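You operate a simulated robot arm through the tools that you are given. There is no shell and no other tool.

Carry out the task below with a simulated robot arm. There is one attempt and no reset: what you move stays moved.

## Task
Fill the white jar with oil to about its line.
Fine: lid onto the dark mat, jar onto the steel slide, slide in, fill, slide out, then lid on. Set down upright: what you pick out. Where these are worked on the way, their far stop is far enough and under half their travel is too little: steel slide.

It is judged by the outcome, as a careful person would: the job done as asked, and still so three seconds after it is handed in. It fails if anything else is knocked over, pushed out of place, dropped, spilled or broken. Lids that push on must go on centred and level and be pressed home; caps that screw on are set level and turned clockwise until they are tight.

## Robot
A 7-joint arm with a fingered hand, fixed in place. Base frame: the origin is on the floor under the middle of its stand, x ahead of it, y to its left, z up; the work surface is at about z = 0.85. Readings come in m, degrees, newtons and seconds.
It reaches about 1.228 m from its shoulder. Its first joint turns from -115.0 to 115.0 degrees. Payload 5 kg.
Tool frame: the origin (TCP) lies between the finger pads and is the grasp point; the fingertips stand 0.032 m ahead of it; z points along the fingers, y is the line along which they close. The gripper opens to 0.16 m; its body begins 0.089 m behind the TCP. The gripper is a hand of 4 fingers: y runs from the thumb to the fingers, the wrist lies at [0, 0, -0.267] in the tool frame, and closing takes about 1.5 s.
Orientation is told as [roll, pitch, yaw] about the base's x, y, z axes, in that order, counted from this pose: with the fingers straight down and closing along the base's y, the tool's x points along the base's -x, its y along +y and its z along -z.

## Interface
- The arm moves only by the tool drive_tool. Its argument "series" is a list of rows, each a list of 7 numbers: the turn, a rotation vector about the tool's x, y, z in units of 5 degrees (1.0 is 5 degrees), then the shift along the tool's x, y, z in units of 25 mm (1.0 is 25 mm), then the gripper command, from -1 (fully open) to 1 (shut), values between in proportion. In form: [[wx, wy, wz, x, y, z, grip], ...]. A call has 1 to 20 rows; each row shifts and turns the commanded pose from where the row before left it, along the tool's axes as they then stand. A call with a number of a shift or a turn outside -1 to 1 is refused whole. A row lasts 0.2 s, in which the tool goes at most 0.05 m and 8.6 degrees; a call with a longer step from one row to the next is refused whole, and so is a gripper value outside its range. A pose out of reach is approached as far as the arm can. The call stops where the force on the tool passes 90 N (or 10 N more than at its start, if that is more) or the arm is blocked; 0.2 s more then pass. Each finger travels about 0.045 m/s and halts on what it meets, pressing with about 30 N; the grip force reading is that of the motor and also rises with nothing between the fingers. The clock runs only during rows and for 0.2 s after the last one: add rows that do not move to give the fingers time. It gives the time, the measured TCP pose, the force on the tool (base axes), the opening and the grip force at its end, in the units of the frame above (readings bear some noise), with the torque about the TCP (base axes, N m) and any sound that the robot's microphone picked up.
- Cameras (640 x 400 px; columns grow to the right, rows downward): "scene" is fixed at [0.2182, -0.6472, 1.6166]; the picture's right is [0.78, -0.63, 0.00], its down [-0.29, -0.36, -0.89] and it looks along [0.56, 0.69, -0.46] (base axes); focal length 346 px, centre (320, 200). "wrist" rides on the gripper at [0.08, -0.004, -0.114] in the tool frame; the picture's right is [0.05, 1.00, 0.00], its down [-0.82, 0.04, -0.58] and it looks along [-0.58, 0.03, 0.82] (tool axes); focal length 265 px, centre (320, 200). There is no depth. A picture from a camera that has moved, and an enlarged one, comes with that camera's place and axes in the base frame and with its lens. The place of the scene camera against the robot may be out by one fixed shift of up to 0.025 m in any direction.
- grab_frame(camera): a new picture of that camera. The clock stands still meanwhile.
- slide_trunk(by): slides the trunk up (or, below 0, down) by that many m; the arm rides with it, the base frame stays. It gives what a move gives, with no picture.
- preshape(shape): the hand has 4 fingers and takes this shape, open, in about a second: jaw (thumb against the fingers, like two jaws); tri (thumb and two fingers); tip (a fingertip pinch); poke (one finger out to press); point (the index stretched); flat (the hand flat); cup (the hand cupped); fist (a fist). The gripper value then closes the fingers along that shape, each until it touches; the sizes above hold for jaw. It gives what a move gives, with no picture.
- zoom(camera, box): a new picture of the part [left, top, right, bottom] of that camera's present view, enlarged. The clock stands still meanwhile.
- finish_job(): hands the job in; it is judged then, once.

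Nothing tells you positions but the pictures and the camera data. Unless the task says otherwise, let go and move clear before handing in.

The tools are called after "Request:" by a JSON object that holds its "api" and its "payload". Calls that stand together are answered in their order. drive_tool: Moves the arm, as the interface text tells. Its arguments: {"type":"object","properties":{"series":{"type":"array","items":{"type":"array","items":{"type":"number"}}}},"required":["series"]} The other tools are called the same way: slide_trunk (by) moves the trunk up or down; preshape (shape) gives the hand a shape; grab_frame (camera) takes a picture; zoom (camera, box) takes an enlarged picture of a part of a camera's view; finish_job () hands the job in.

At the start:

```text
t: 0.0
eef_pos: [0.6988, -0.1266, 1.3157]
orientation: [0.1, 0.0, 0.0]
ft_force: [-0.1, -0.4, 0.6]
moment: [0.01, -0.01, 0.02]
opening: 0.1599
grasp_force: 0.2
shape: jaw
trunk travel left (down, up): [-0.65, 0.34]
```

scene: 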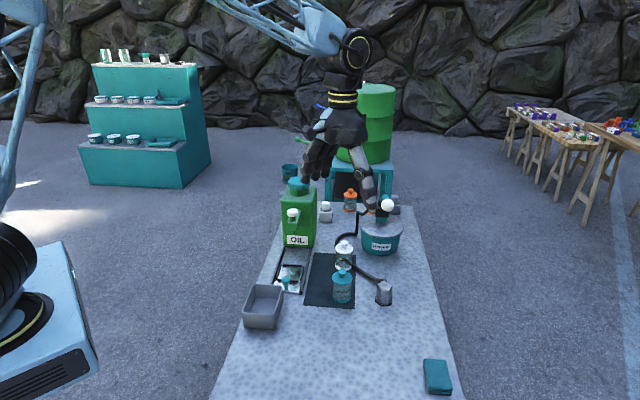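
wrist: 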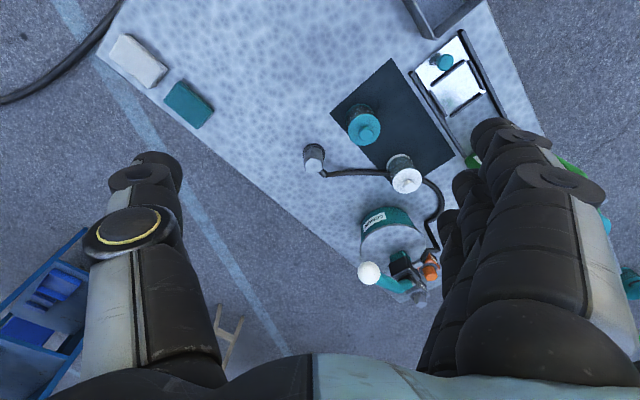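

I see a table with a green OIL container (with a tap), a steel slide beneath it, a dark mat with a teal-lidded jar and a white-lidded jar, and other things. I'll enlarge the views first to identify everything.

Request:
{"api": "zoom", "payload": {"camera": "scene", "box": [240, 160, 440, 320]}}

Request:
{"api": "zoom", "payload": {"camera": "scene", "box": [260, 170, 360, 250]}}

Request:
{"api": "zoom", "payload": {"camera": "scene", "box": [260, 235, 360, 315]}}

Request:
{"api": "zoom", "payload": {"camera": "wrist", "box": [300, 0, 560, 320]}}

```text
2.50 times, centred on (340, 240) of scene
camera zoom: at [0.2182, -0.6472, 1.6166], right [0.78, -0.63, 0.0], down [-0.29, -0.36, -0.89], along [0.56, 0.69, -0.46], focal length 864 px, centre (270, 100)
```

zoom: 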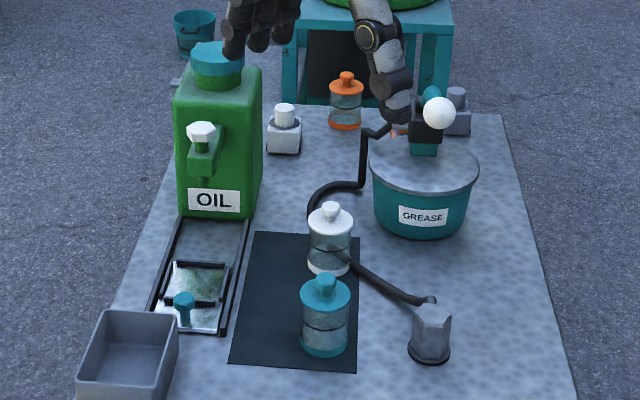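

```text
5.00 times, centred on (310, 210) of scene
camera zoom: at [0.2182, -0.6472, 1.6166], right [0.78, -0.63, 0.0], down [-0.29, -0.36, -0.89], along [0.56, 0.69, -0.46], focal length 1728 px, centre (370, 150)
```

zoom: 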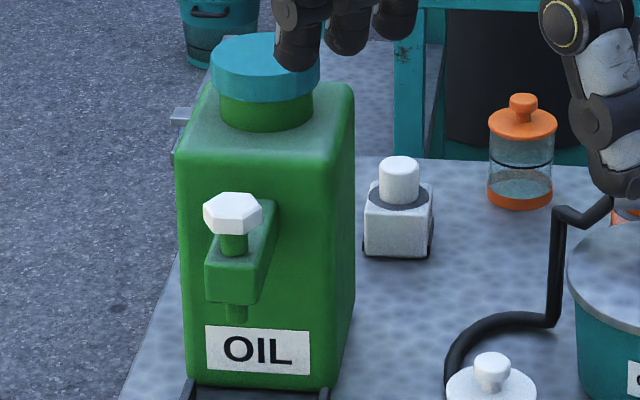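

```text
5.00 times, centred on (310, 275) of scene
camera zoom: at [0.2182, -0.6472, 1.6166], right [0.78, -0.63, 0.0], down [-0.29, -0.36, -0.89], along [0.56, 0.69, -0.46], focal length 1728 px, centre (370, -175)
```

zoom: 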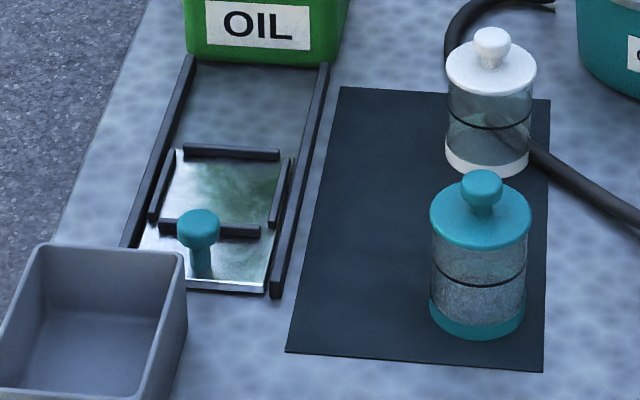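

```text
1.25 times, centred on (430, 160) of wrist
camera zoom: at [0.6182, -0.1306, 1.43], right [-0.05, 1.0, 0.0], down [0.82, 0.04, 0.58], along [0.58, 0.03, -0.82], focal length 332 px, centre (182, 250)
```

zoom: 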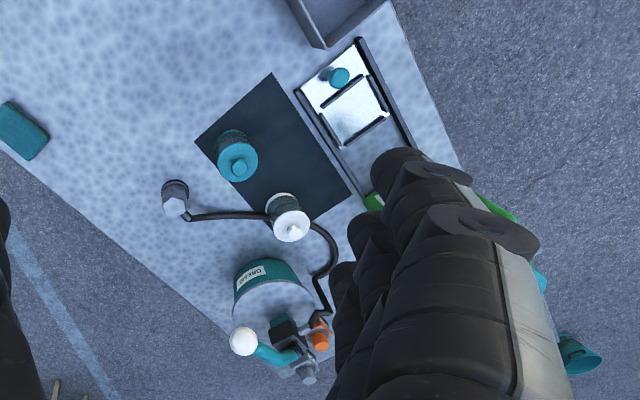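

The table is turned about 45°: the steel slide runs away from the robot to the green OIL can with its tap, the mat with the teal and white jars is to the right. I'll bring the wrist camera round, in line with the slide, to look closer.

Request:
{"api": "drive_tool", "payload": {"series": [[0, 0, 0, 0.86, 0.845, 0.773, -1], [0, 0, 0, 0.86, 0.845, 0.773, -1], [0, 0, 0, 0.86, 0.845, 0.773, -1], [0, 0, 0, 0.86, 0.845, 0.773, -1], [0, 0, 0, 0.86, 0.845, 0.773, -1], [0, 0, 0, 0.86, 0.845, 0.773, -1], [0, 0, -1, 0, 0, 0, -1], [0, 0, -1, 0, 0, 0, -1], [0, 0, -1, 0, 0, 0, -1], [0, 0, -1, 0, 0, 0, -1], [0, 0, -1, 0, 0, 0, -1], [0, 0, -1, 0, 0, 0, -1], [0, 0, -1, 0, 0, 0, -1], [0, 0, -1, 0, 0, 0, -1], [0, 0, -1, 0, 0, 0, -1], [0, 0, 0, 0, 0, 0, -1]]}}

Request:
{"api": "grab_frame", "payload": {"camera": "wrist"}}

Request:
{"api": "grab_frame", "payload": {"camera": "scene"}}

```text
t: 3.4
eef_pos: [0.5691, 0.0011, 1.2008]
orientation: [0.0, 0.0, 45.1]
ft_force: [0.5, -0.2, -0.3]
moment: [0.03, 0.02, 0.03]
opening: 0.1597
grasp_force: 0.1
shape: jaw
trunk travel left (down, up): [-0.65, 0.34]
```

```text
taken
camera wrist: at [0.5151, -0.0598, 1.3141], right [-0.74, 0.67, 0.0], down [0.55, 0.61, 0.58], along [0.39, 0.43, -0.82], focal length 265 px, centre (320, 200)
```

wrist: 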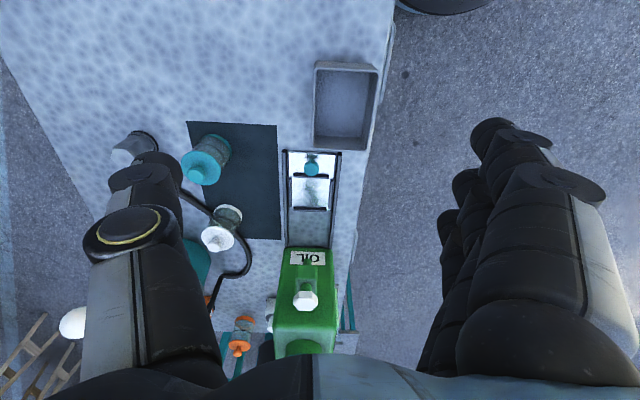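

```text
taken
```

scene: 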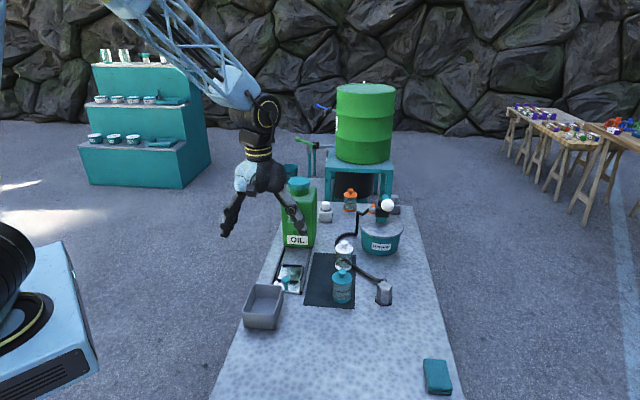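

The slide is aligned with the view. I'll zoom for detail on the tap, tray nest and jars.

Request:
{"api": "zoom", "payload": {"camera": "wrist", "box": [260, 140, 360, 240]}}

Request:
{"api": "zoom", "payload": {"camera": "wrist", "box": [260, 240, 360, 340]}}

Request:
{"api": "zoom", "payload": {"camera": "wrist", "box": [160, 110, 290, 260]}}

Request:
{"api": "zoom", "payload": {"camera": "scene", "box": [270, 170, 330, 250]}}

```text
4.00 times, centred on (310, 190) of wrist
camera zoom: at [0.5151, -0.0598, 1.3141], right [-0.74, 0.67, 0.0], down [0.55, 0.61, 0.58], along [0.39, 0.43, -0.82], focal length 1062 px, centre (360, 240)
```

zoom: 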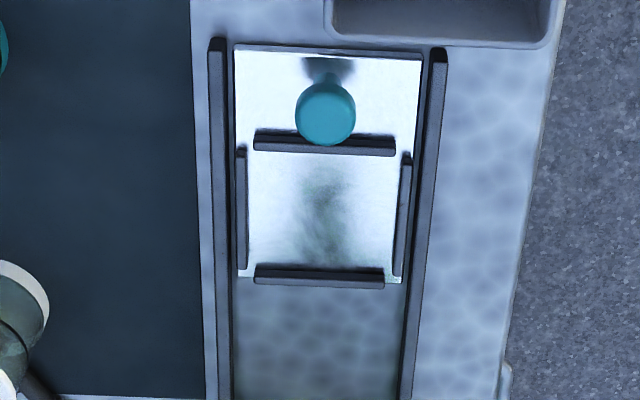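

```text
4.00 times, centred on (310, 290) of wrist
camera zoom: at [0.5151, -0.0598, 1.3141], right [-0.74, 0.67, 0.0], down [0.55, 0.61, 0.58], along [0.39, 0.43, -0.82], focal length 1062 px, centre (360, -160)
```

zoom: 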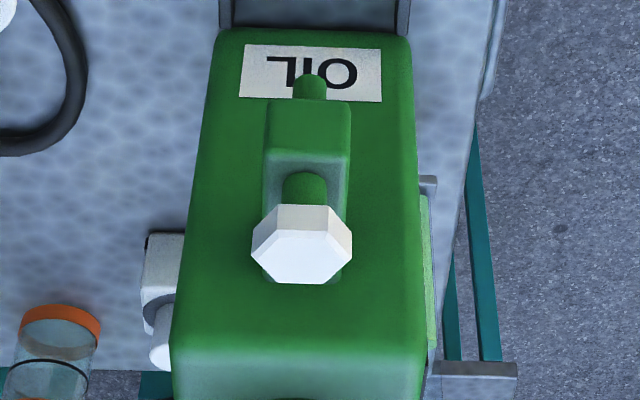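

```text
2.67 times, centred on (225, 185) of wrist
camera zoom: at [0.5151, -0.0598, 1.3141], right [-0.74, 0.67, 0.0], down [0.55, 0.61, 0.58], along [0.39, 0.43, -0.82], focal length 708 px, centre (573, 240)
```

zoom: 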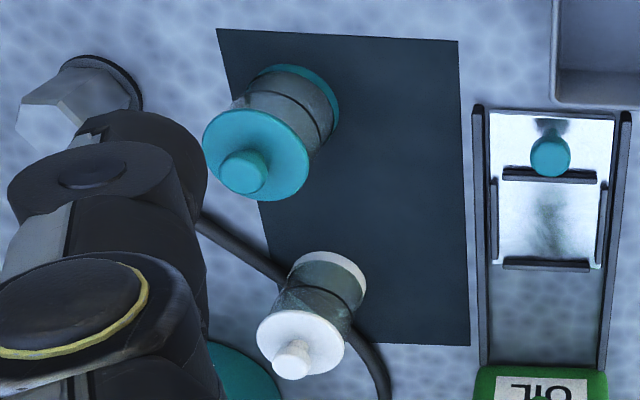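

```text
5.00 times, centred on (300, 210) of scene
camera zoom: at [0.2182, -0.6472, 1.6166], right [0.78, -0.63, 0.0], down [-0.29, -0.36, -0.89], along [0.56, 0.69, -0.46], focal length 1728 px, centre (420, 150)
```

zoom: 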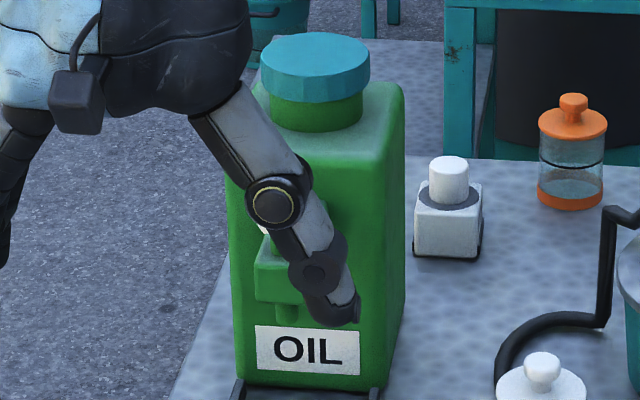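

The tap's white hex knob sits on a stem straight above the spout at the front of the can, and the tray nest is about 0.12 m short of the spout. I'll try the fingertip pinch shape here in free air to see how it looks.

Request:
{"api": "preshape", "payload": {"shape": "tip"}}

Request:
{"api": "grab_frame", "payload": {"camera": "wrist"}}

Request:
{"api": "zoom", "payload": {"camera": "scene", "box": [200, 120, 330, 250]}}

```text
t: 4.3
eef_pos: [0.5684, -0.0007, 1.1997]
orientation: [0.0, 0.0, 44.9]
ft_force: [-0.6, 0.5, -0.3]
moment: [0.01, 0.02, 0.04]
opening: 0.1601
grasp_force: 0.1
shape: tip
trunk travel left (down, up): [-0.65, 0.34]
```

```text
taken
camera wrist: at [0.515, -0.0597, 1.3141], right [-0.74, 0.67, 0.0], down [0.55, 0.61, 0.58], along [0.39, 0.43, -0.82], focal length 265 px, centre (320, 200)
```

wrist: 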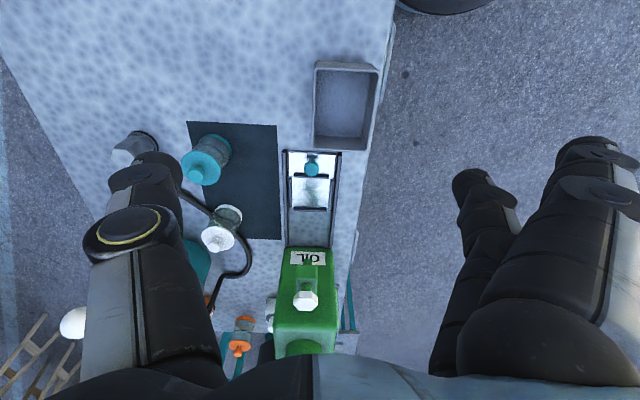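

```text
3.08 times, centred on (265, 185) of scene
camera zoom: at [0.2182, -0.6472, 1.6166], right [0.78, -0.63, 0.0], down [-0.29, -0.36, -0.89], along [0.56, 0.69, -0.46], focal length 1064 px, centre (489, 246)
```

zoom: 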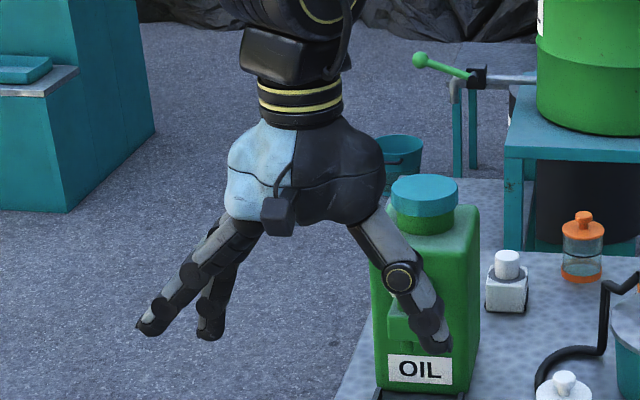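

I'll close the hand in the air in this shape to see where the fingertips meet.

Request:
{"api": "drive_tool", "payload": {"series": [[0, 0, 0, 0, 0, 0, 0.6], [0, 0, 0, 0, 0, 0, 0.6], [0, 0, 0, 0, 0, 0, 0.6], [0, 0, 0, 0, 0, 0, 0.6], [0, 0, 0, 0, 0, 0, 0.6], [0, 0, 0, 0, 0, 0, 0.6], [0, 0, 0, 0, 0, 0, 0.6], [0, 0, 0, 0, 0, 0, 0.6], [0, 0, 0, 0, 0, 0, 0.6], [0, 0, 0, 0, 0, 0, 0.6]]}}

Request:
{"api": "grab_frame", "payload": {"camera": "wrist"}}

Request:
{"api": "zoom", "payload": {"camera": "scene", "box": [200, 120, 330, 250]}}

```text
t: 6.5
eef_pos: [0.5697, -0.0015, 1.1993]
orientation: [-0.1, 0.0, 44.9]
ft_force: [0.3, 0.0, 0.6]
moment: [0.0, 0.04, -0.02]
opening: 0.0327
grasp_force: 0.1
shape: tip
trunk travel left (down, up): [-0.65, 0.34]
```

```text
taken
camera wrist: at [0.515, -0.0598, 1.3141], right [-0.74, 0.67, 0.0], down [0.55, 0.61, 0.58], along [0.39, 0.43, -0.82], focal length 265 px, centre (320, 200)
```

wrist: 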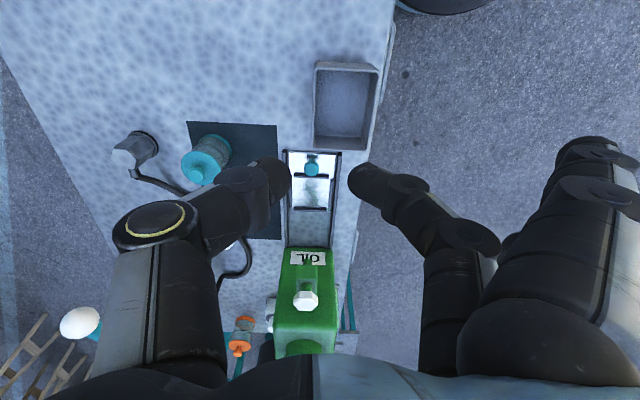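

```text
3.08 times, centred on (265, 185) of scene
camera zoom: at [0.2182, -0.6472, 1.6166], right [0.78, -0.63, 0.0], down [-0.29, -0.36, -0.89], along [0.56, 0.69, -0.46], focal length 1064 px, centre (489, 246)
```

zoom: 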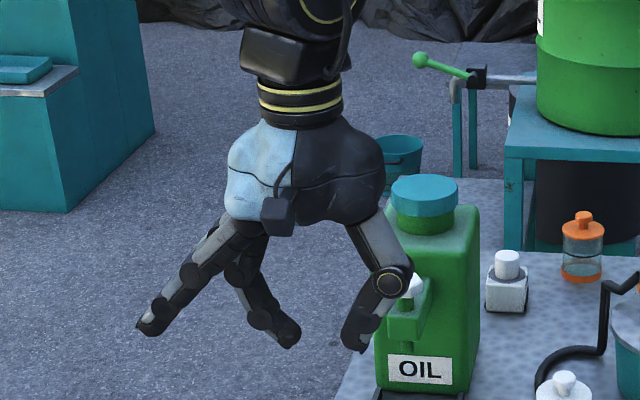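

In "tip" the thumb and one finger pinch while the other two stay out wide. I'll compare with "jaw" closed the same amount.

Request:
{"api": "preshape", "payload": {"shape": "jaw"}}

Request:
{"api": "drive_tool", "payload": {"series": [[0, 0, 0, 0, 0, 0, 0.6], [0, 0, 0, 0, 0, 0, 0.6], [0, 0, 0, 0, 0, 0, 0.6], [0, 0, 0, 0, 0, 0, 0.6], [0, 0, 0, 0, 0, 0, 0.6], [0, 0, 0, 0, 0, 0, 0.6], [0, 0, 0, 0, 0, 0, 0.6], [0, 0, 0, 0, 0, 0, 0.6], [0, 0, 0, 0, 0, 0, 0.6], [0, 0, 0, 0, 0, 0, 0.6]]}}

Request:
{"api": "grab_frame", "payload": {"camera": "wrist"}}

Request:
{"api": "zoom", "payload": {"camera": "scene", "box": [200, 120, 330, 250]}}

```text
t: 7.4
eef_pos: [0.5675, 0.0001, 1.1999]
orientation: [-0.1, 0.0, 45.0]
ft_force: [-0.3, 0.6, -0.7]
moment: [-0.03, 0.03, -0.03]
opening: 0.1601
grasp_force: 0.1
shape: jaw
trunk travel left (down, up): [-0.65, 0.34]
```

```text
t: 9.6
eef_pos: [0.5674, -0.0005, 1.1994]
orientation: [0.0, 0.0, 45.0]
ft_force: [0.0, 0.0, -0.2]
moment: [0.02, 0.0, -0.01]
opening: 0.0323
grasp_force: 0.1
shape: jaw
trunk travel left (down, up): [-0.65, 0.34]
```

```text
taken
camera wrist: at [0.515, -0.0597, 1.3141], right [-0.74, 0.67, 0.0], down [0.55, 0.61, 0.58], along [0.39, 0.43, -0.82], focal length 265 px, centre (320, 200)
```

wrist: 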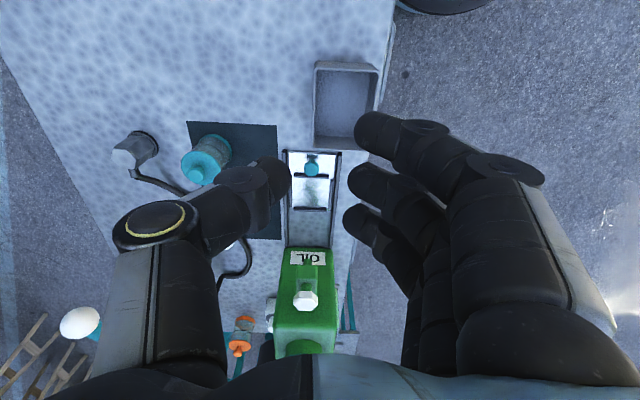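

```text
3.08 times, centred on (265, 185) of scene
camera zoom: at [0.2182, -0.6472, 1.6166], right [0.78, -0.63, 0.0], down [-0.29, -0.36, -0.89], along [0.56, 0.69, -0.46], focal length 1064 px, centre (489, 246)
```

zoom: 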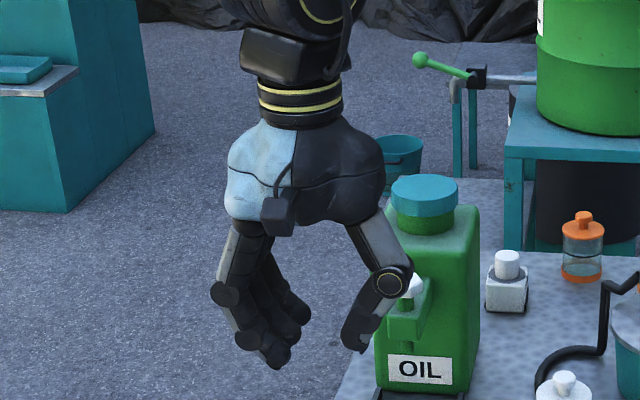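

Jaw closes cleanly with opening ≈ 0.16·(1−g)/2. Next I'll move over the white jar (about [0.905, 0.073]) staying high and look straight at its lid.

Request:
{"api": "drive_tool", "payload": {"series": [[0, 0, 0, -0.967, -0.623, 0, 0], [0, 0, 0, -0.967, -0.623, 0, 0], [0, 0, 0, -0.967, -0.623, 0, 0], [0, 0, 0, -0.967, -0.623, 0, 0], [0, 0, 0, -0.967, -0.623, 0, 0], [0, 0, 0, -0.967, -0.623, 0, 0], [0, 0, 0, -0.967, -0.623, 0, 0], [0, 0, 0, -0.967, -0.623, 0, 0], [0, 0, 0, -0.967, -0.623, 0, 0], [0, 0, 0, -0.967, -0.623, 0, 0], [0, 0, 0, -0.967, -0.623, 0, 0], [0, 0, 0, -0.967, -0.623, 0, 0], [0, 0, 0, 0, 0, 0.8, 0], [0, 0, 0, 0, 0, 0.8, 0], [0, 0, 0, 0, 0, 0.8, 0], [0, 0, 0, 0, 0, 0.8, 0], [0, 0, 0, 0, 0, 0, 0]]}}

Request:
{"api": "grab_frame", "payload": {"camera": "wrist"}}

Request:
{"api": "grab_frame", "payload": {"camera": "scene"}}

```text
t: 13.2
eef_pos: [0.908, 0.0729, 1.1201]
orientation: [0.0, 0.0, 45.0]
ft_force: [0.1, 0.8, 0.4]
moment: [-0.01, 0.01, -0.01]
opening: 0.0793
grasp_force: 0.0
shape: jaw
trunk travel left (down, up): [-0.65, 0.34]
```

```text
taken
camera wrist: at [0.8541, 0.0147, 1.2339], right [-0.74, 0.67, 0.0], down [0.55, 0.61, 0.58], along [0.39, 0.43, -0.82], focal length 265 px, centre (320, 200)
```

wrist: 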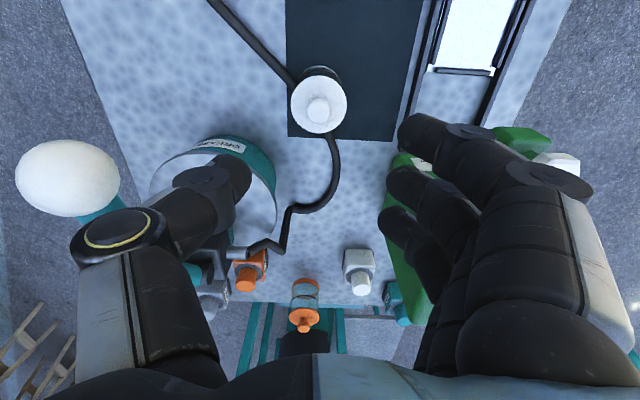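

```text
taken
```

scene: 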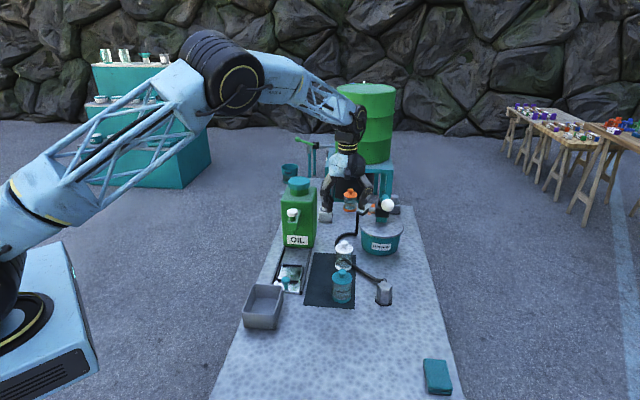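

The lid is almost directly under the hand. Enlarging for precision.

Request:
{"api": "zoom", "payload": {"camera": "wrist", "box": [270, 50, 370, 150]}}

Request:
{"api": "zoom", "payload": {"camera": "scene", "box": [315, 230, 375, 280]}}

Request:
{"api": "zoom", "payload": {"camera": "scene", "box": [270, 180, 330, 250]}}

```text
4.00 times, centred on (320, 100) of wrist
camera zoom: at [0.8541, 0.0147, 1.2339], right [-0.74, 0.67, 0.0], down [0.55, 0.61, 0.58], along [0.39, 0.43, -0.82], focal length 1062 px, centre (320, 600)
```

zoom: 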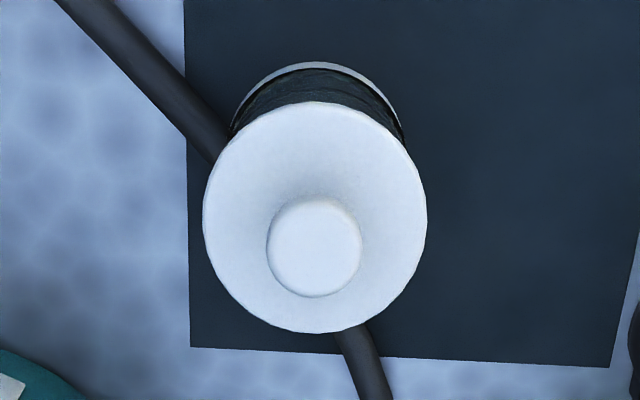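

```text
8.00 times, centred on (345, 255) of scene
camera zoom: at [0.2182, -0.6472, 1.6166], right [0.78, -0.63, 0.0], down [-0.29, -0.36, -0.89], along [0.56, 0.69, -0.46], focal length 2766 px, centre (120, -240)
```

zoom: 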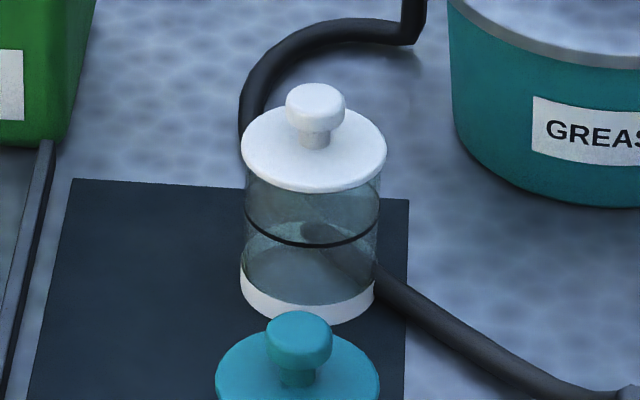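

```text
5.71 times, centred on (300, 215) of scene
camera zoom: at [0.2182, -0.6472, 1.6166], right [0.78, -0.63, 0.0], down [-0.29, -0.36, -0.89], along [0.56, 0.69, -0.46], focal length 1975 px, centre (434, 114)
```

zoom: 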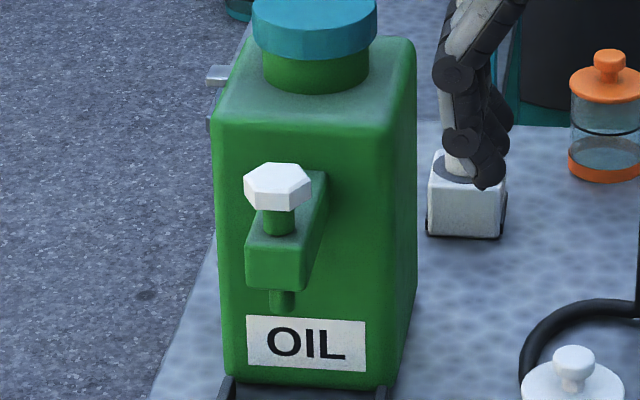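

The white jar (clear body, black line near mid-height) stands at about [0.910, 0.076], lid knob top ≈ 0.95. I'll lower straight over the knob and check.

Request:
{"api": "drive_tool", "payload": {"series": [[0, 0, 0, -0.16, 0, 0.85, 0], [0, 0, 0, 0, 0, 0.85, 0], [0, 0, 0, 0, 0, 0.85, 0], [0, 0, 0, 0, 0, 0.85, 0], [0, 0, 0, 0, 0, 0.85, 0], [0, 0, 0, 0, 0, 0.75, 0.1], [0, 0, 0, 0, 0, 0, 0.1], [0, 0, 0, 0, 0, 0, 0.1]]}}

Request:
{"api": "grab_frame", "payload": {"camera": "wrist"}}

Request:
{"api": "zoom", "payload": {"camera": "scene", "box": [300, 190, 400, 290]}}

```text
t: 15.0
eef_pos: [0.9099, 0.0755, 0.9941]
orientation: [0.0, 0.0, 44.9]
ft_force: [0.9, 0.2, 0.2]
moment: [0.01, -0.02, 0.02]
opening: 0.073
grasp_force: 0.1
shape: jaw
trunk travel left (down, up): [-0.65, 0.34]
```

```text
taken
camera wrist: at [0.8565, 0.0167, 1.1077], right [-0.74, 0.67, 0.0], down [0.55, 0.61, 0.58], along [0.39, 0.43, -0.82], focal length 265 px, centre (320, 200)
```

wrist: 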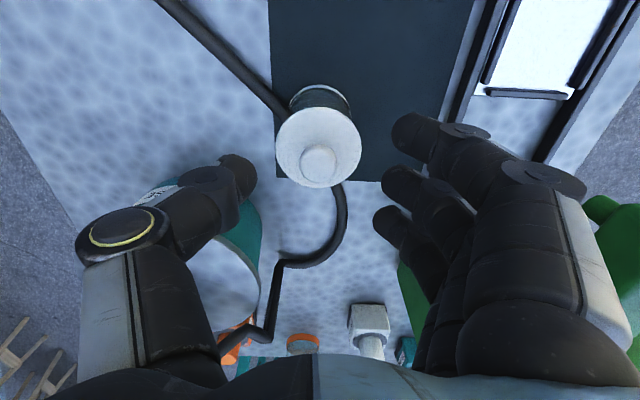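

```text
4.00 times, centred on (350, 240) of scene
camera zoom: at [0.2182, -0.6472, 1.6166], right [0.78, -0.63, 0.0], down [-0.29, -0.36, -0.89], along [0.56, 0.69, -0.46], focal length 1383 px, centre (200, 40)
```

zoom: 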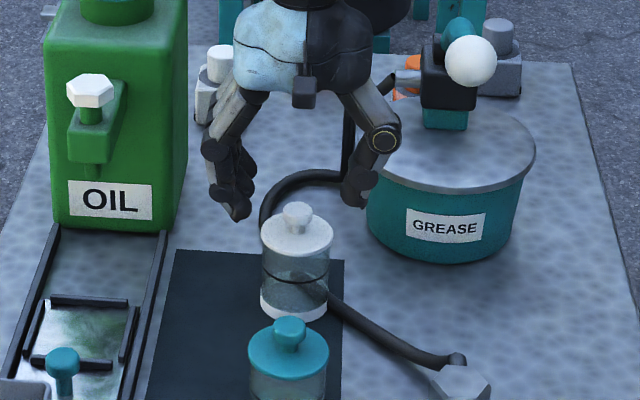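

Knob top measured at z ≈ 0.949, lid plate ≈ 0.928, centred under the hand. Lowering to z ≈ 0.963 and closing on the knob.

Request:
{"api": "drive_tool", "payload": {"series": [[0, 0, 0, -0.03, 0, 0.5, 0.1], [0, 0, 0, 0, 0, 0.5, 0.2], [0, 0, 0, 0, 0, 0.24, 0.3], [0, 0, 0, 0, 0, 0, 0.5], [0, 0, 0, 0, 0, 0, 0.6], [0, 0, 0, 0, 0, 0, 0.6], [0, 0, 0, 0, 0, 0, 0.6]]}}

Request:
{"api": "grab_frame", "payload": {"camera": "wrist"}}

Request:
{"api": "zoom", "payload": {"camera": "scene", "box": [310, 200, 390, 280]}}

```text
t: 16.6
eef_pos: [0.9107, 0.0764, 0.9633]
orientation: [0.1, 0.0, 45.0]
ft_force: [0.3, 0.0, 0.8]
moment: [0.02, 0.02, -0.02]
opening: 0.0325
grasp_force: 0.0
shape: jaw
trunk travel left (down, up): [-0.65, 0.34]
```

```text
taken
camera wrist: at [0.8569, 0.0171, 1.0783], right [-0.74, 0.67, 0.0], down [0.55, 0.61, 0.58], along [0.39, 0.43, -0.82], focal length 265 px, centre (320, 200)
```

wrist: 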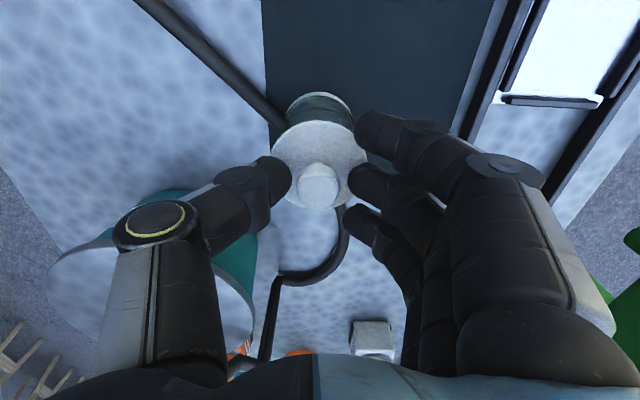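

```text
5.00 times, centred on (350, 240) of scene
camera zoom: at [0.2182, -0.6472, 1.6166], right [0.78, -0.63, 0.0], down [-0.29, -0.36, -0.89], along [0.56, 0.69, -0.46], focal length 1728 px, centre (170, 0)
```

zoom: 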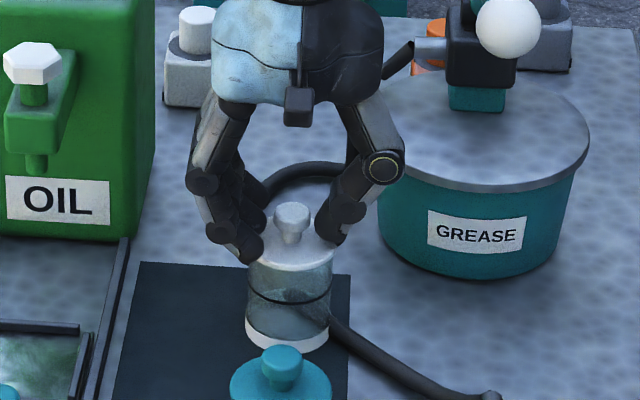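

The thumb and middle finger straddle the knob evenly. Closing to grip, then checking before lifting.

Request:
{"api": "drive_tool", "payload": {"series": [[0, 0, 0, 0, 0, 0, 0.75], [0, 0, 0, 0, 0, 0, 0.85], [0, 0, 0, 0, 0, 0, 1], [0, 0, 0, 0, 0, 0, 1], [0, 0, 0, 0, 0, 0, 1], [0, 0, 0, 0, 0, 0, 1]]}}

Request:
{"api": "grab_frame", "payload": {"camera": "wrist"}}

Request:
{"api": "zoom", "payload": {"camera": "scene", "box": [310, 200, 390, 280]}}

```text
t: 18.0
eef_pos: [0.9107, 0.0779, 0.9639]
orientation: [0.0, 0.0, 45.1]
ft_force: [-0.2, -0.3, 5.8]
moment: [0.14, 0.16, 0.0]
opening: 0.0058
grasp_force: 29.9
shape: jaw
trunk travel left (down, up): [-0.65, 0.34]
heard: snap
```

```text
taken
camera wrist: at [0.8567, 0.0172, 1.0789], right [-0.74, 0.67, 0.0], down [0.55, 0.61, 0.58], along [0.39, 0.43, -0.82], focal length 265 px, centre (320, 200)
```

wrist: 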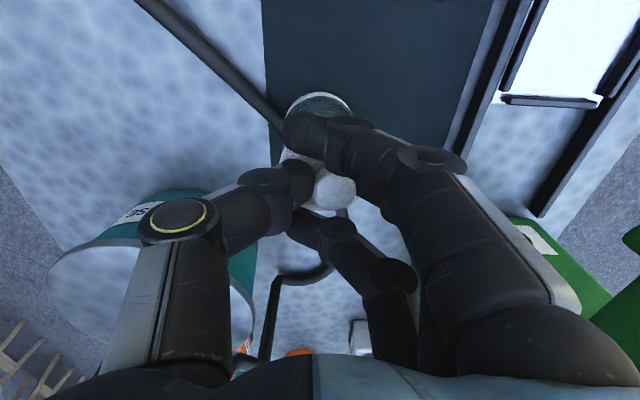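

```text
5.00 times, centred on (350, 240) of scene
camera zoom: at [0.2182, -0.6472, 1.6166], right [0.78, -0.63, 0.0], down [-0.29, -0.36, -0.89], along [0.56, 0.69, -0.46], focal length 1728 px, centre (170, 0)
```

zoom: 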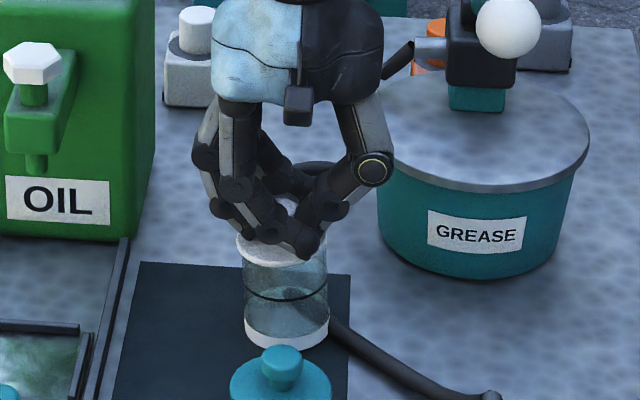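

A snap was heard – the push-on lid came loose as the fingers drew under its knob. I'll lift slowly and check that only the lid comes.

Request:
{"api": "drive_tool", "payload": {"series": [[0, 0, 0, 0, 0, -0.2, 1], [0, 0, 0, 0, 0, -0.2, 1], [0, 0, 0, 0, 0, -0.2, 1], [0, 0, 0, 0, 0, -0.2, 1], [0, 0, 0, 0, 0, -0.2, 1]]}}

Request:
{"api": "grab_frame", "payload": {"camera": "wrist"}}

Request:
{"api": "zoom", "payload": {"camera": "scene", "box": [310, 200, 390, 280]}}

```text
t: 19.2
eef_pos: [0.9089, 0.0764, 0.9888]
orientation: [0.0, 0.0, 45.0]
ft_force: [-0.6, -0.1, -0.6]
moment: [0.0, 0.0, -0.03]
opening: 0.0046
grasp_force: 30.3
shape: jaw
trunk travel left (down, up): [-0.65, 0.34]
```

```text
taken
camera wrist: at [0.8555, 0.0168, 1.1031], right [-0.74, 0.67, 0.0], down [0.55, 0.61, 0.58], along [0.39, 0.43, -0.82], focal length 265 px, centre (320, 200)
```

wrist: 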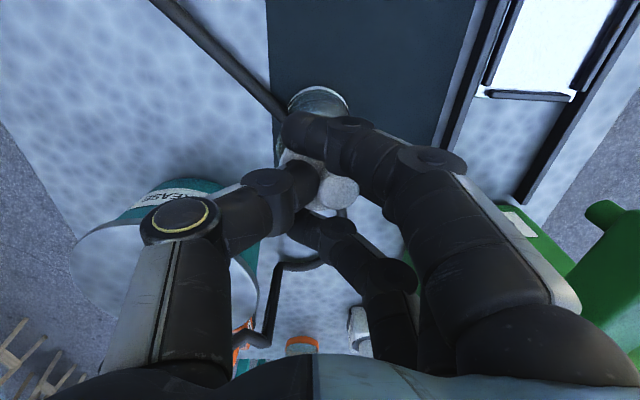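

```text
5.00 times, centred on (350, 240) of scene
camera zoom: at [0.2182, -0.6472, 1.6166], right [0.78, -0.63, 0.0], down [-0.29, -0.36, -0.89], along [0.56, 0.69, -0.46], focal length 1728 px, centre (170, 0)
```

zoom: 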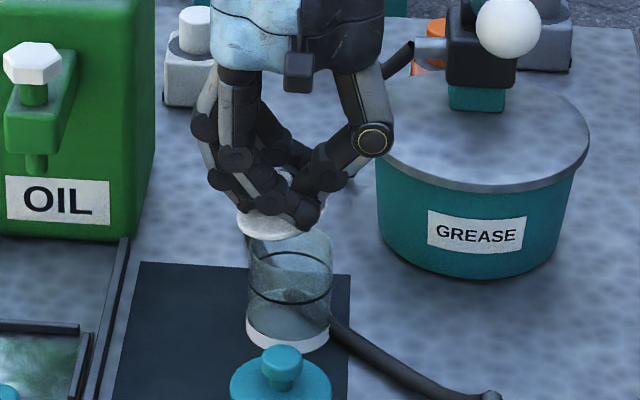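

The lid alone came up and the jar stayed put. I'll raise it clear and carry it over the free part of the mat, between the two jars and the slide.

Request:
{"api": "drive_tool", "payload": {"series": [[0, 0, 0, 0, 0, -0.8, 1], [0, 0, 0, 0, 0, -0.8, 1], [0, 0, 0, 0, 0, -0.8, 1], [0, 0, 0, 0.694, 0.47, 0, 1], [0, 0, 0, 0.694, 0.47, 0, 1], [0, 0, 0, 0.694, 0.47, 0, 1], [0, 0, 0, 0.694, 0.47, 0, 1], [0, 0, 0, 0.694, 0.47, 0, 1], [0, 0, 0, 0, 0, 0, 1]]}}

Request:
{"api": "grab_frame", "payload": {"camera": "wrist"}}

Request:
{"api": "zoom", "payload": {"camera": "scene", "box": [270, 180, 390, 300]}}

```text
t: 21.2
eef_pos: [0.8078, 0.0562, 1.0484]
orientation: [0.1, 0.1, 45.1]
ft_force: [-1.0, -0.9, 0.2]
moment: [0.01, -0.01, 0.0]
opening: 0.0045
grasp_force: 30.3
shape: jaw
trunk travel left (down, up): [-0.65, 0.34]
```

```text
taken
camera wrist: at [0.7531, -0.0021, 1.1638], right [-0.74, 0.67, 0.0], down [0.55, 0.61, 0.58], along [0.39, 0.43, -0.82], focal length 265 px, centre (320, 200)
```

wrist: 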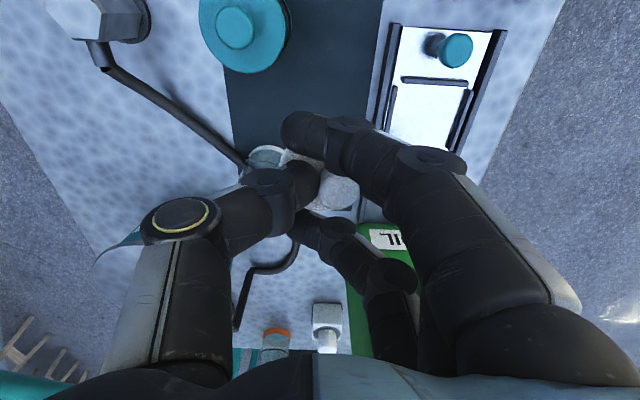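

```text
3.33 times, centred on (330, 240) of scene
camera zoom: at [0.2182, -0.6472, 1.6166], right [0.78, -0.63, 0.0], down [-0.29, -0.36, -0.89], along [0.56, 0.69, -0.46], focal length 1152 px, centre (287, 67)
```

zoom: 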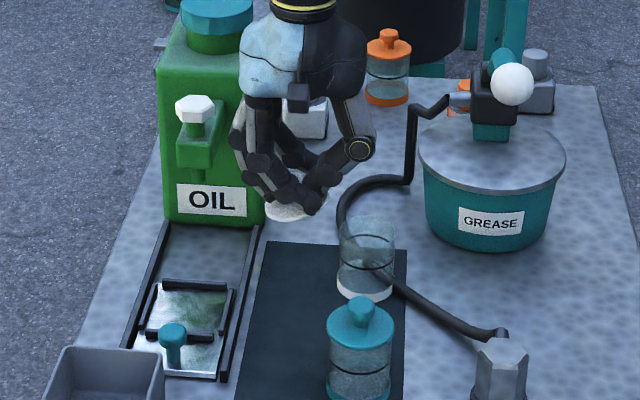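

The lid hangs level in the hand over the free mat area. Lowering toward the mat, then creeping down until contact.

Request:
{"api": "drive_tool", "payload": {"series": [[0, 0, 0, 0, 0, 0.79, 1], [0, 0, 0, 0, 0, 0.79, 1], [0, 0, 0, 0, 0, 0.79, 1], [0, 0, 0, 0, 0, 0.79, 1], [0, 0, 0, 0, 0, 0.79, 1], [0, 0, 0, 0, 0, 0.79, 1], [0, 0, 0, 0, 0, 0, 1]]}}

Request:
{"api": "zoom", "payload": {"camera": "scene", "box": [290, 210, 370, 290]}}

Request:
{"api": "grab_frame", "payload": {"camera": "wrist"}}

```text
t: 22.8
eef_pos: [0.8079, 0.0568, 0.9302]
orientation: [0.0, -0.1, 45.0]
ft_force: [1.3, -0.4, -0.7]
moment: [-0.02, -0.02, 0.0]
opening: 0.0046
grasp_force: 30.1
shape: jaw
trunk travel left (down, up): [-0.65, 0.34]
```

```text
5.00 times, centred on (330, 250) of scene
camera zoom: at [0.2182, -0.6472, 1.6166], right [0.78, -0.63, 0.0], down [-0.29, -0.36, -0.89], along [0.56, 0.69, -0.46], focal length 1728 px, centre (270, -50)
```

zoom: 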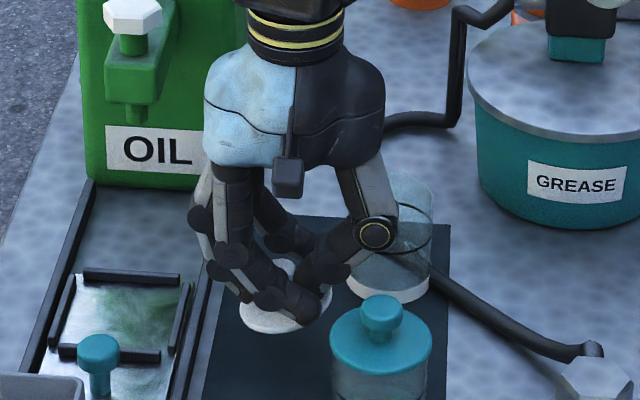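

```text
taken
camera wrist: at [0.754, -0.002, 1.0441], right [-0.74, 0.67, 0.0], down [0.55, 0.61, 0.58], along [0.39, 0.43, -0.82], focal length 265 px, centre (320, 200)
```

wrist: 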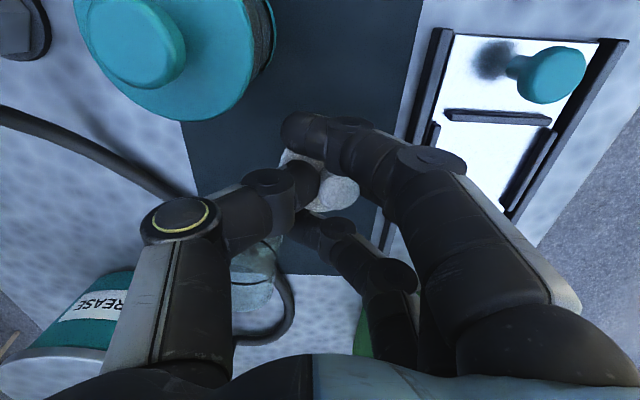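

Clearances look fine. Creeping down.

Request:
{"api": "drive_tool", "payload": {"series": [[0, 0, 0, 0, 0, 0.25, 1], [0, 0, 0, 0, 0, 0.2, 1], [0, 0, 0, 0, 0, 0.15, 1], [0, 0, 0, 0, 0, 0.1, 1], [0, 0, 0, 0, 0, 0.1, 1]]}}

Request:
{"api": "zoom", "payload": {"camera": "scene", "box": [290, 210, 370, 290]}}

```text
t: 24.0
eef_pos: [0.8076, 0.0564, 0.9109]
orientation: [0.0, 0.0, 45.0]
ft_force: [0.9, -0.1, -0.2]
moment: [0.01, 0.01, -0.01]
opening: 0.0047
grasp_force: 29.8
shape: jaw
trunk travel left (down, up): [-0.65, 0.34]
```

```text
5.00 times, centred on (330, 250) of scene
camera zoom: at [0.2182, -0.6472, 1.6166], right [0.78, -0.63, 0.0], down [-0.29, -0.36, -0.89], along [0.56, 0.69, -0.46], focal length 1728 px, centre (270, -50)
```

zoom: 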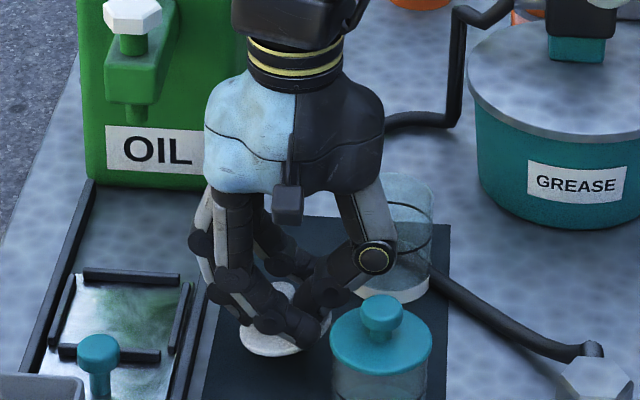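

Request:
{"api": "drive_tool", "payload": {"series": [[0, 0, 0, 0, 0, 0.1, 1], [0, 0, 0, 0, 0, 0.1, 1], [0, 0, 0, 0, 0, 0.1, 1], [0, 0, 0, 0, 0, 0, 1]]}}

Request:
{"api": "zoom", "payload": {"camera": "scene", "box": [300, 230, 350, 290]}}

```text
t: 25.0
eef_pos: [0.8072, 0.0589, 0.903]
orientation: [0.0, 0.0, 45.1]
ft_force: [0.4, 0.1, -0.6]
moment: [0.03, -0.02, -0.01]
opening: 0.0044
grasp_force: 29.2
shape: jaw
trunk travel left (down, up): [-0.65, 0.34]
```

```text
6.67 times, centred on (325, 260) of scene
camera zoom: at [0.2182, -0.6472, 1.6166], right [0.78, -0.63, 0.0], down [-0.29, -0.36, -0.89], along [0.56, 0.69, -0.46], focal length 2305 px, centre (287, -200)
```

zoom: 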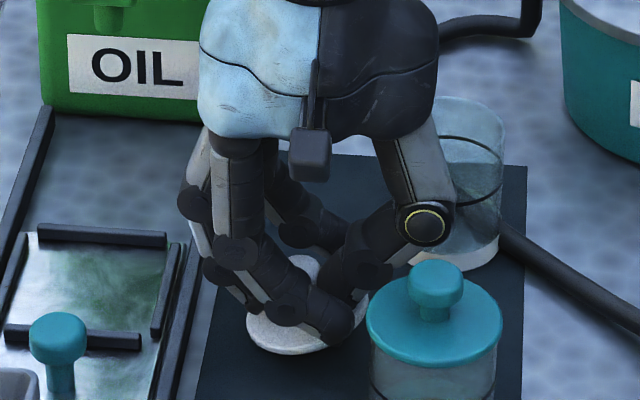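

Request:
{"api": "drive_tool", "payload": {"series": [[0, 0, 0, 0, 0, 0.08, 1], [0, 0, 0, 0, 0, 0.08, 1], [0, 0, 0, 0, 0, 0, 1]]}}

Request:
{"api": "zoom", "payload": {"camera": "scene", "box": [300, 230, 350, 290]}}

```text
t: 25.8
eef_pos: [0.8075, 0.0577, 0.8978]
orientation: [-0.1, 0.0, 45.1]
ft_force: [-0.1, 0.0, 0.0]
moment: [0.0, 0.01, 0.0]
opening: 0.0047
grasp_force: 30.1
shape: jaw
trunk travel left (down, up): [-0.65, 0.34]
```

```text
6.67 times, centred on (325, 260) of scene
camera zoom: at [0.2182, -0.6472, 1.6166], right [0.78, -0.63, 0.0], down [-0.29, -0.36, -0.89], along [0.56, 0.69, -0.46], focal length 2305 px, centre (287, -200)
```

zoom: 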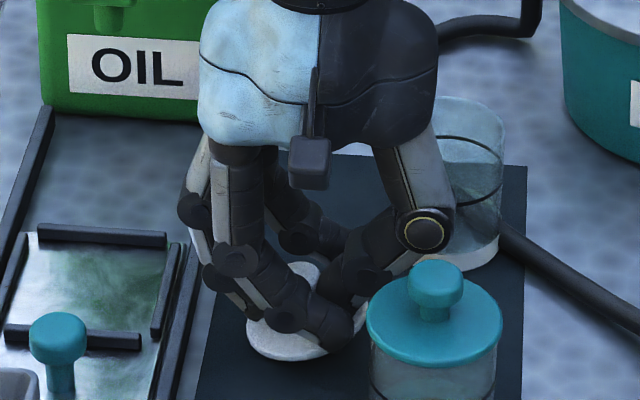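

Request:
{"api": "drive_tool", "payload": {"series": [[0, 0, 0, 0, 0, 0.08, 1], [0, 0, 0, 0, 0, 0.08, 1], [0, 0, 0, 0, 0, 0, 1]]}}

Request:
{"api": "zoom", "payload": {"camera": "scene", "box": [300, 230, 350, 290]}}

```text
t: 26.6
eef_pos: [0.8085, 0.0559, 0.896]
orientation: [-0.2, 0.0, 45.0]
ft_force: [2.9, -3.1, 8.6]
moment: [0.08, 0.12, 0.01]
opening: 0.005
grasp_force: 29.7
shape: jaw
trunk travel left (down, up): [-0.65, 0.34]
```

```text
6.67 times, centred on (325, 260) of scene
camera zoom: at [0.2182, -0.6472, 1.6166], right [0.78, -0.63, 0.0], down [-0.29, -0.36, -0.89], along [0.56, 0.69, -0.46], focal length 2305 px, centre (287, -200)
```

zoom: 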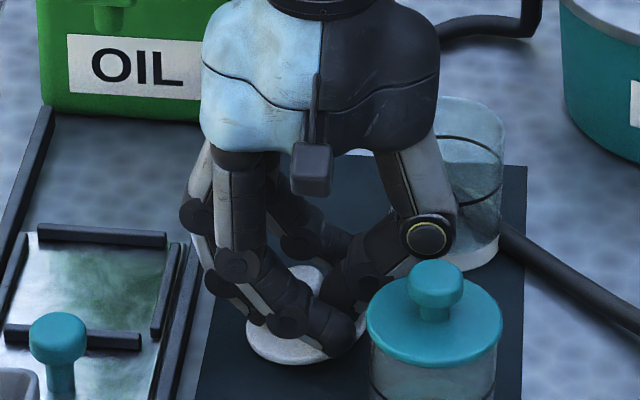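

Contact felt (8.6 N): the lid rests on the mat. Opening gently and rising.

Request:
{"api": "drive_tool", "payload": {"series": [[0, 0, 0, 0, 0, -0.04, 0.9], [0, 0, 0, 0, 0, 0, 0.8], [0, 0, 0, 0, 0, 0, 0.7], [0, 0, 0, 0, 0, 0, 0.6], [0, 0, 0, 0, 0, 0, 0.5], [0, 0, 0, 0, 0, 0, 0.4], [0, 0, 0, 0, 0, 0, 0.4], [0, 0, 0, 0, 0, 0, 0.4]]}}

Request:
{"api": "grab_frame", "payload": {"camera": "wrist"}}

Request:
{"api": "zoom", "payload": {"camera": "scene", "box": [290, 210, 370, 290]}}

```text
t: 28.4
eef_pos: [0.808, 0.0574, 0.8948]
orientation: [0.0, 0.0, 45.0]
ft_force: [-0.1, 0.2, -0.7]
moment: [-0.02, 0.01, 0.04]
opening: 0.0473
grasp_force: 0.0
shape: jaw
trunk travel left (down, up): [-0.65, 0.34]
```

```text
taken
camera wrist: at [0.7538, -0.0023, 1.0101], right [-0.74, 0.67, 0.0], down [0.55, 0.61, 0.58], along [0.39, 0.43, -0.82], focal length 265 px, centre (320, 200)
```

wrist: 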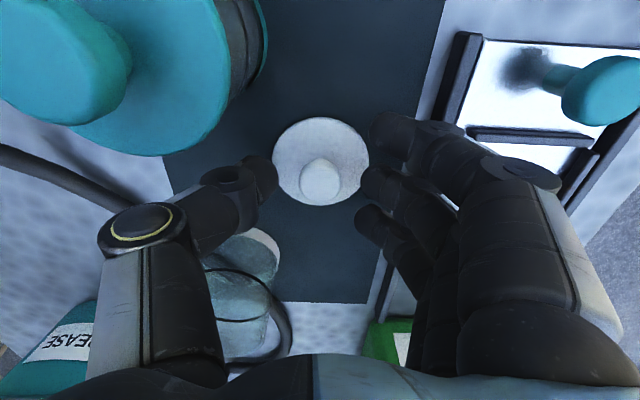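

```text
5.00 times, centred on (330, 250) of scene
camera zoom: at [0.2182, -0.6472, 1.6166], right [0.78, -0.63, 0.0], down [-0.29, -0.36, -0.89], along [0.56, 0.69, -0.46], focal length 1728 px, centre (270, -50)
```

zoom: 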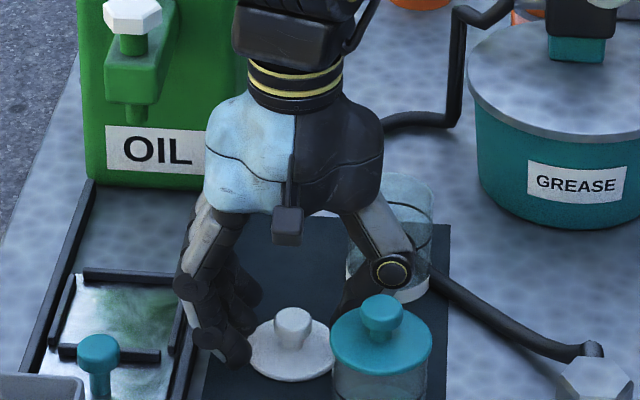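

The lid sits flat and upright on the mat. Rising straight up, then moving back above the open jar for an exact look.

Request:
{"api": "drive_tool", "payload": {"series": [[0, 0, 0, 0, 0, -0.4, 0.4], [0, 0, 0, 0, 0, -0.9, 0.4], [0, 0, 0, 0, 0, -0.9, 0.4], [0, 0, 0, 0, 0, -0.9, 0.2], [0, 0, 0, 0, 0, -0.9, 0], [0, 0, 0, 0, 0, -0.9, -0.2], [0, 0, 0, 0, 0, -0.9, -0.4], [0, 0, 0, -0.7, -0.476, 0, -0.4], [0, 0, 0, -0.7, -0.476, 0, -0.4], [0, 0, 0, -0.7, -0.476, 0, -0.4], [0, 0, 0, -0.7, -0.476, 0, -0.4], [0, 0, 0, -0.7, -0.476, 0, -0.4], [0, 0, 0, 0, 0, 0, -0.4]]}}

Request:
{"api": "grab_frame", "payload": {"camera": "wrist"}}

Request:
{"api": "zoom", "payload": {"camera": "wrist", "box": [270, 50, 370, 150]}}

Request:
{"api": "zoom", "payload": {"camera": "scene", "box": [270, 180, 390, 300]}}

```text
t: 31.2
eef_pos: [0.9111, 0.0755, 1.0416]
orientation: [0.0, 0.0, 45.0]
ft_force: [-0.3, -0.6, 0.2]
moment: [0.0, -0.01, -0.01]
opening: 0.1115
grasp_force: 0.2
shape: jaw
trunk travel left (down, up): [-0.65, 0.34]
```

```text
taken
camera wrist: at [0.8574, 0.0171, 1.1551], right [-0.74, 0.67, 0.0], down [0.55, 0.61, 0.58], along [0.39, 0.43, -0.82], focal length 265 px, centre (320, 200)
```

wrist: 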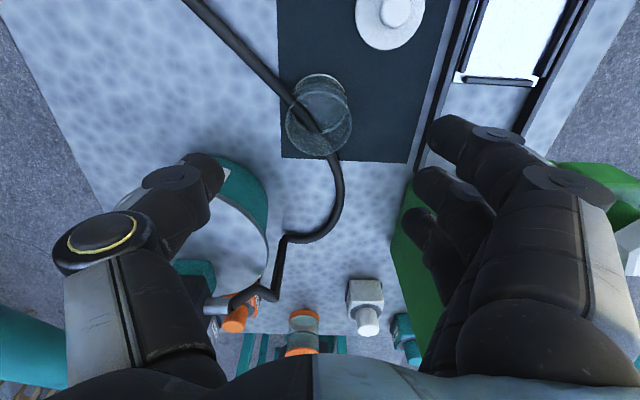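

```text
4.00 times, centred on (320, 100) of wrist
camera zoom: at [0.8574, 0.0171, 1.1551], right [-0.74, 0.67, 0.0], down [0.55, 0.61, 0.58], along [0.39, 0.43, -0.82], focal length 1062 px, centre (320, 600)
```

zoom: 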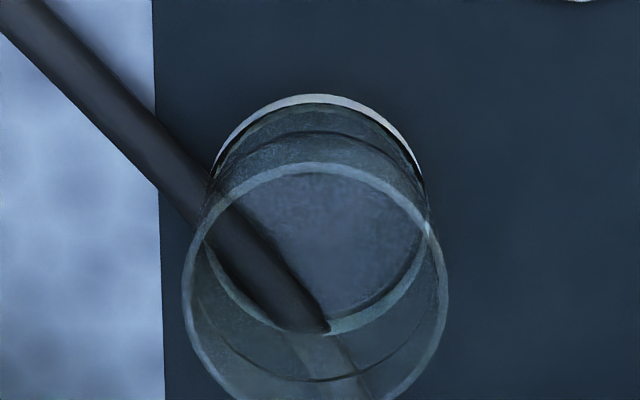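

```text
3.33 times, centred on (330, 240) of scene
camera zoom: at [0.2182, -0.6472, 1.6166], right [0.78, -0.63, 0.0], down [-0.29, -0.36, -0.89], along [0.56, 0.69, -0.46], focal length 1152 px, centre (287, 67)
```

zoom: 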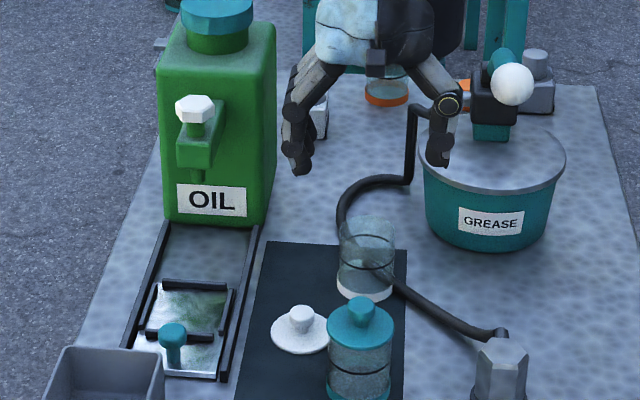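

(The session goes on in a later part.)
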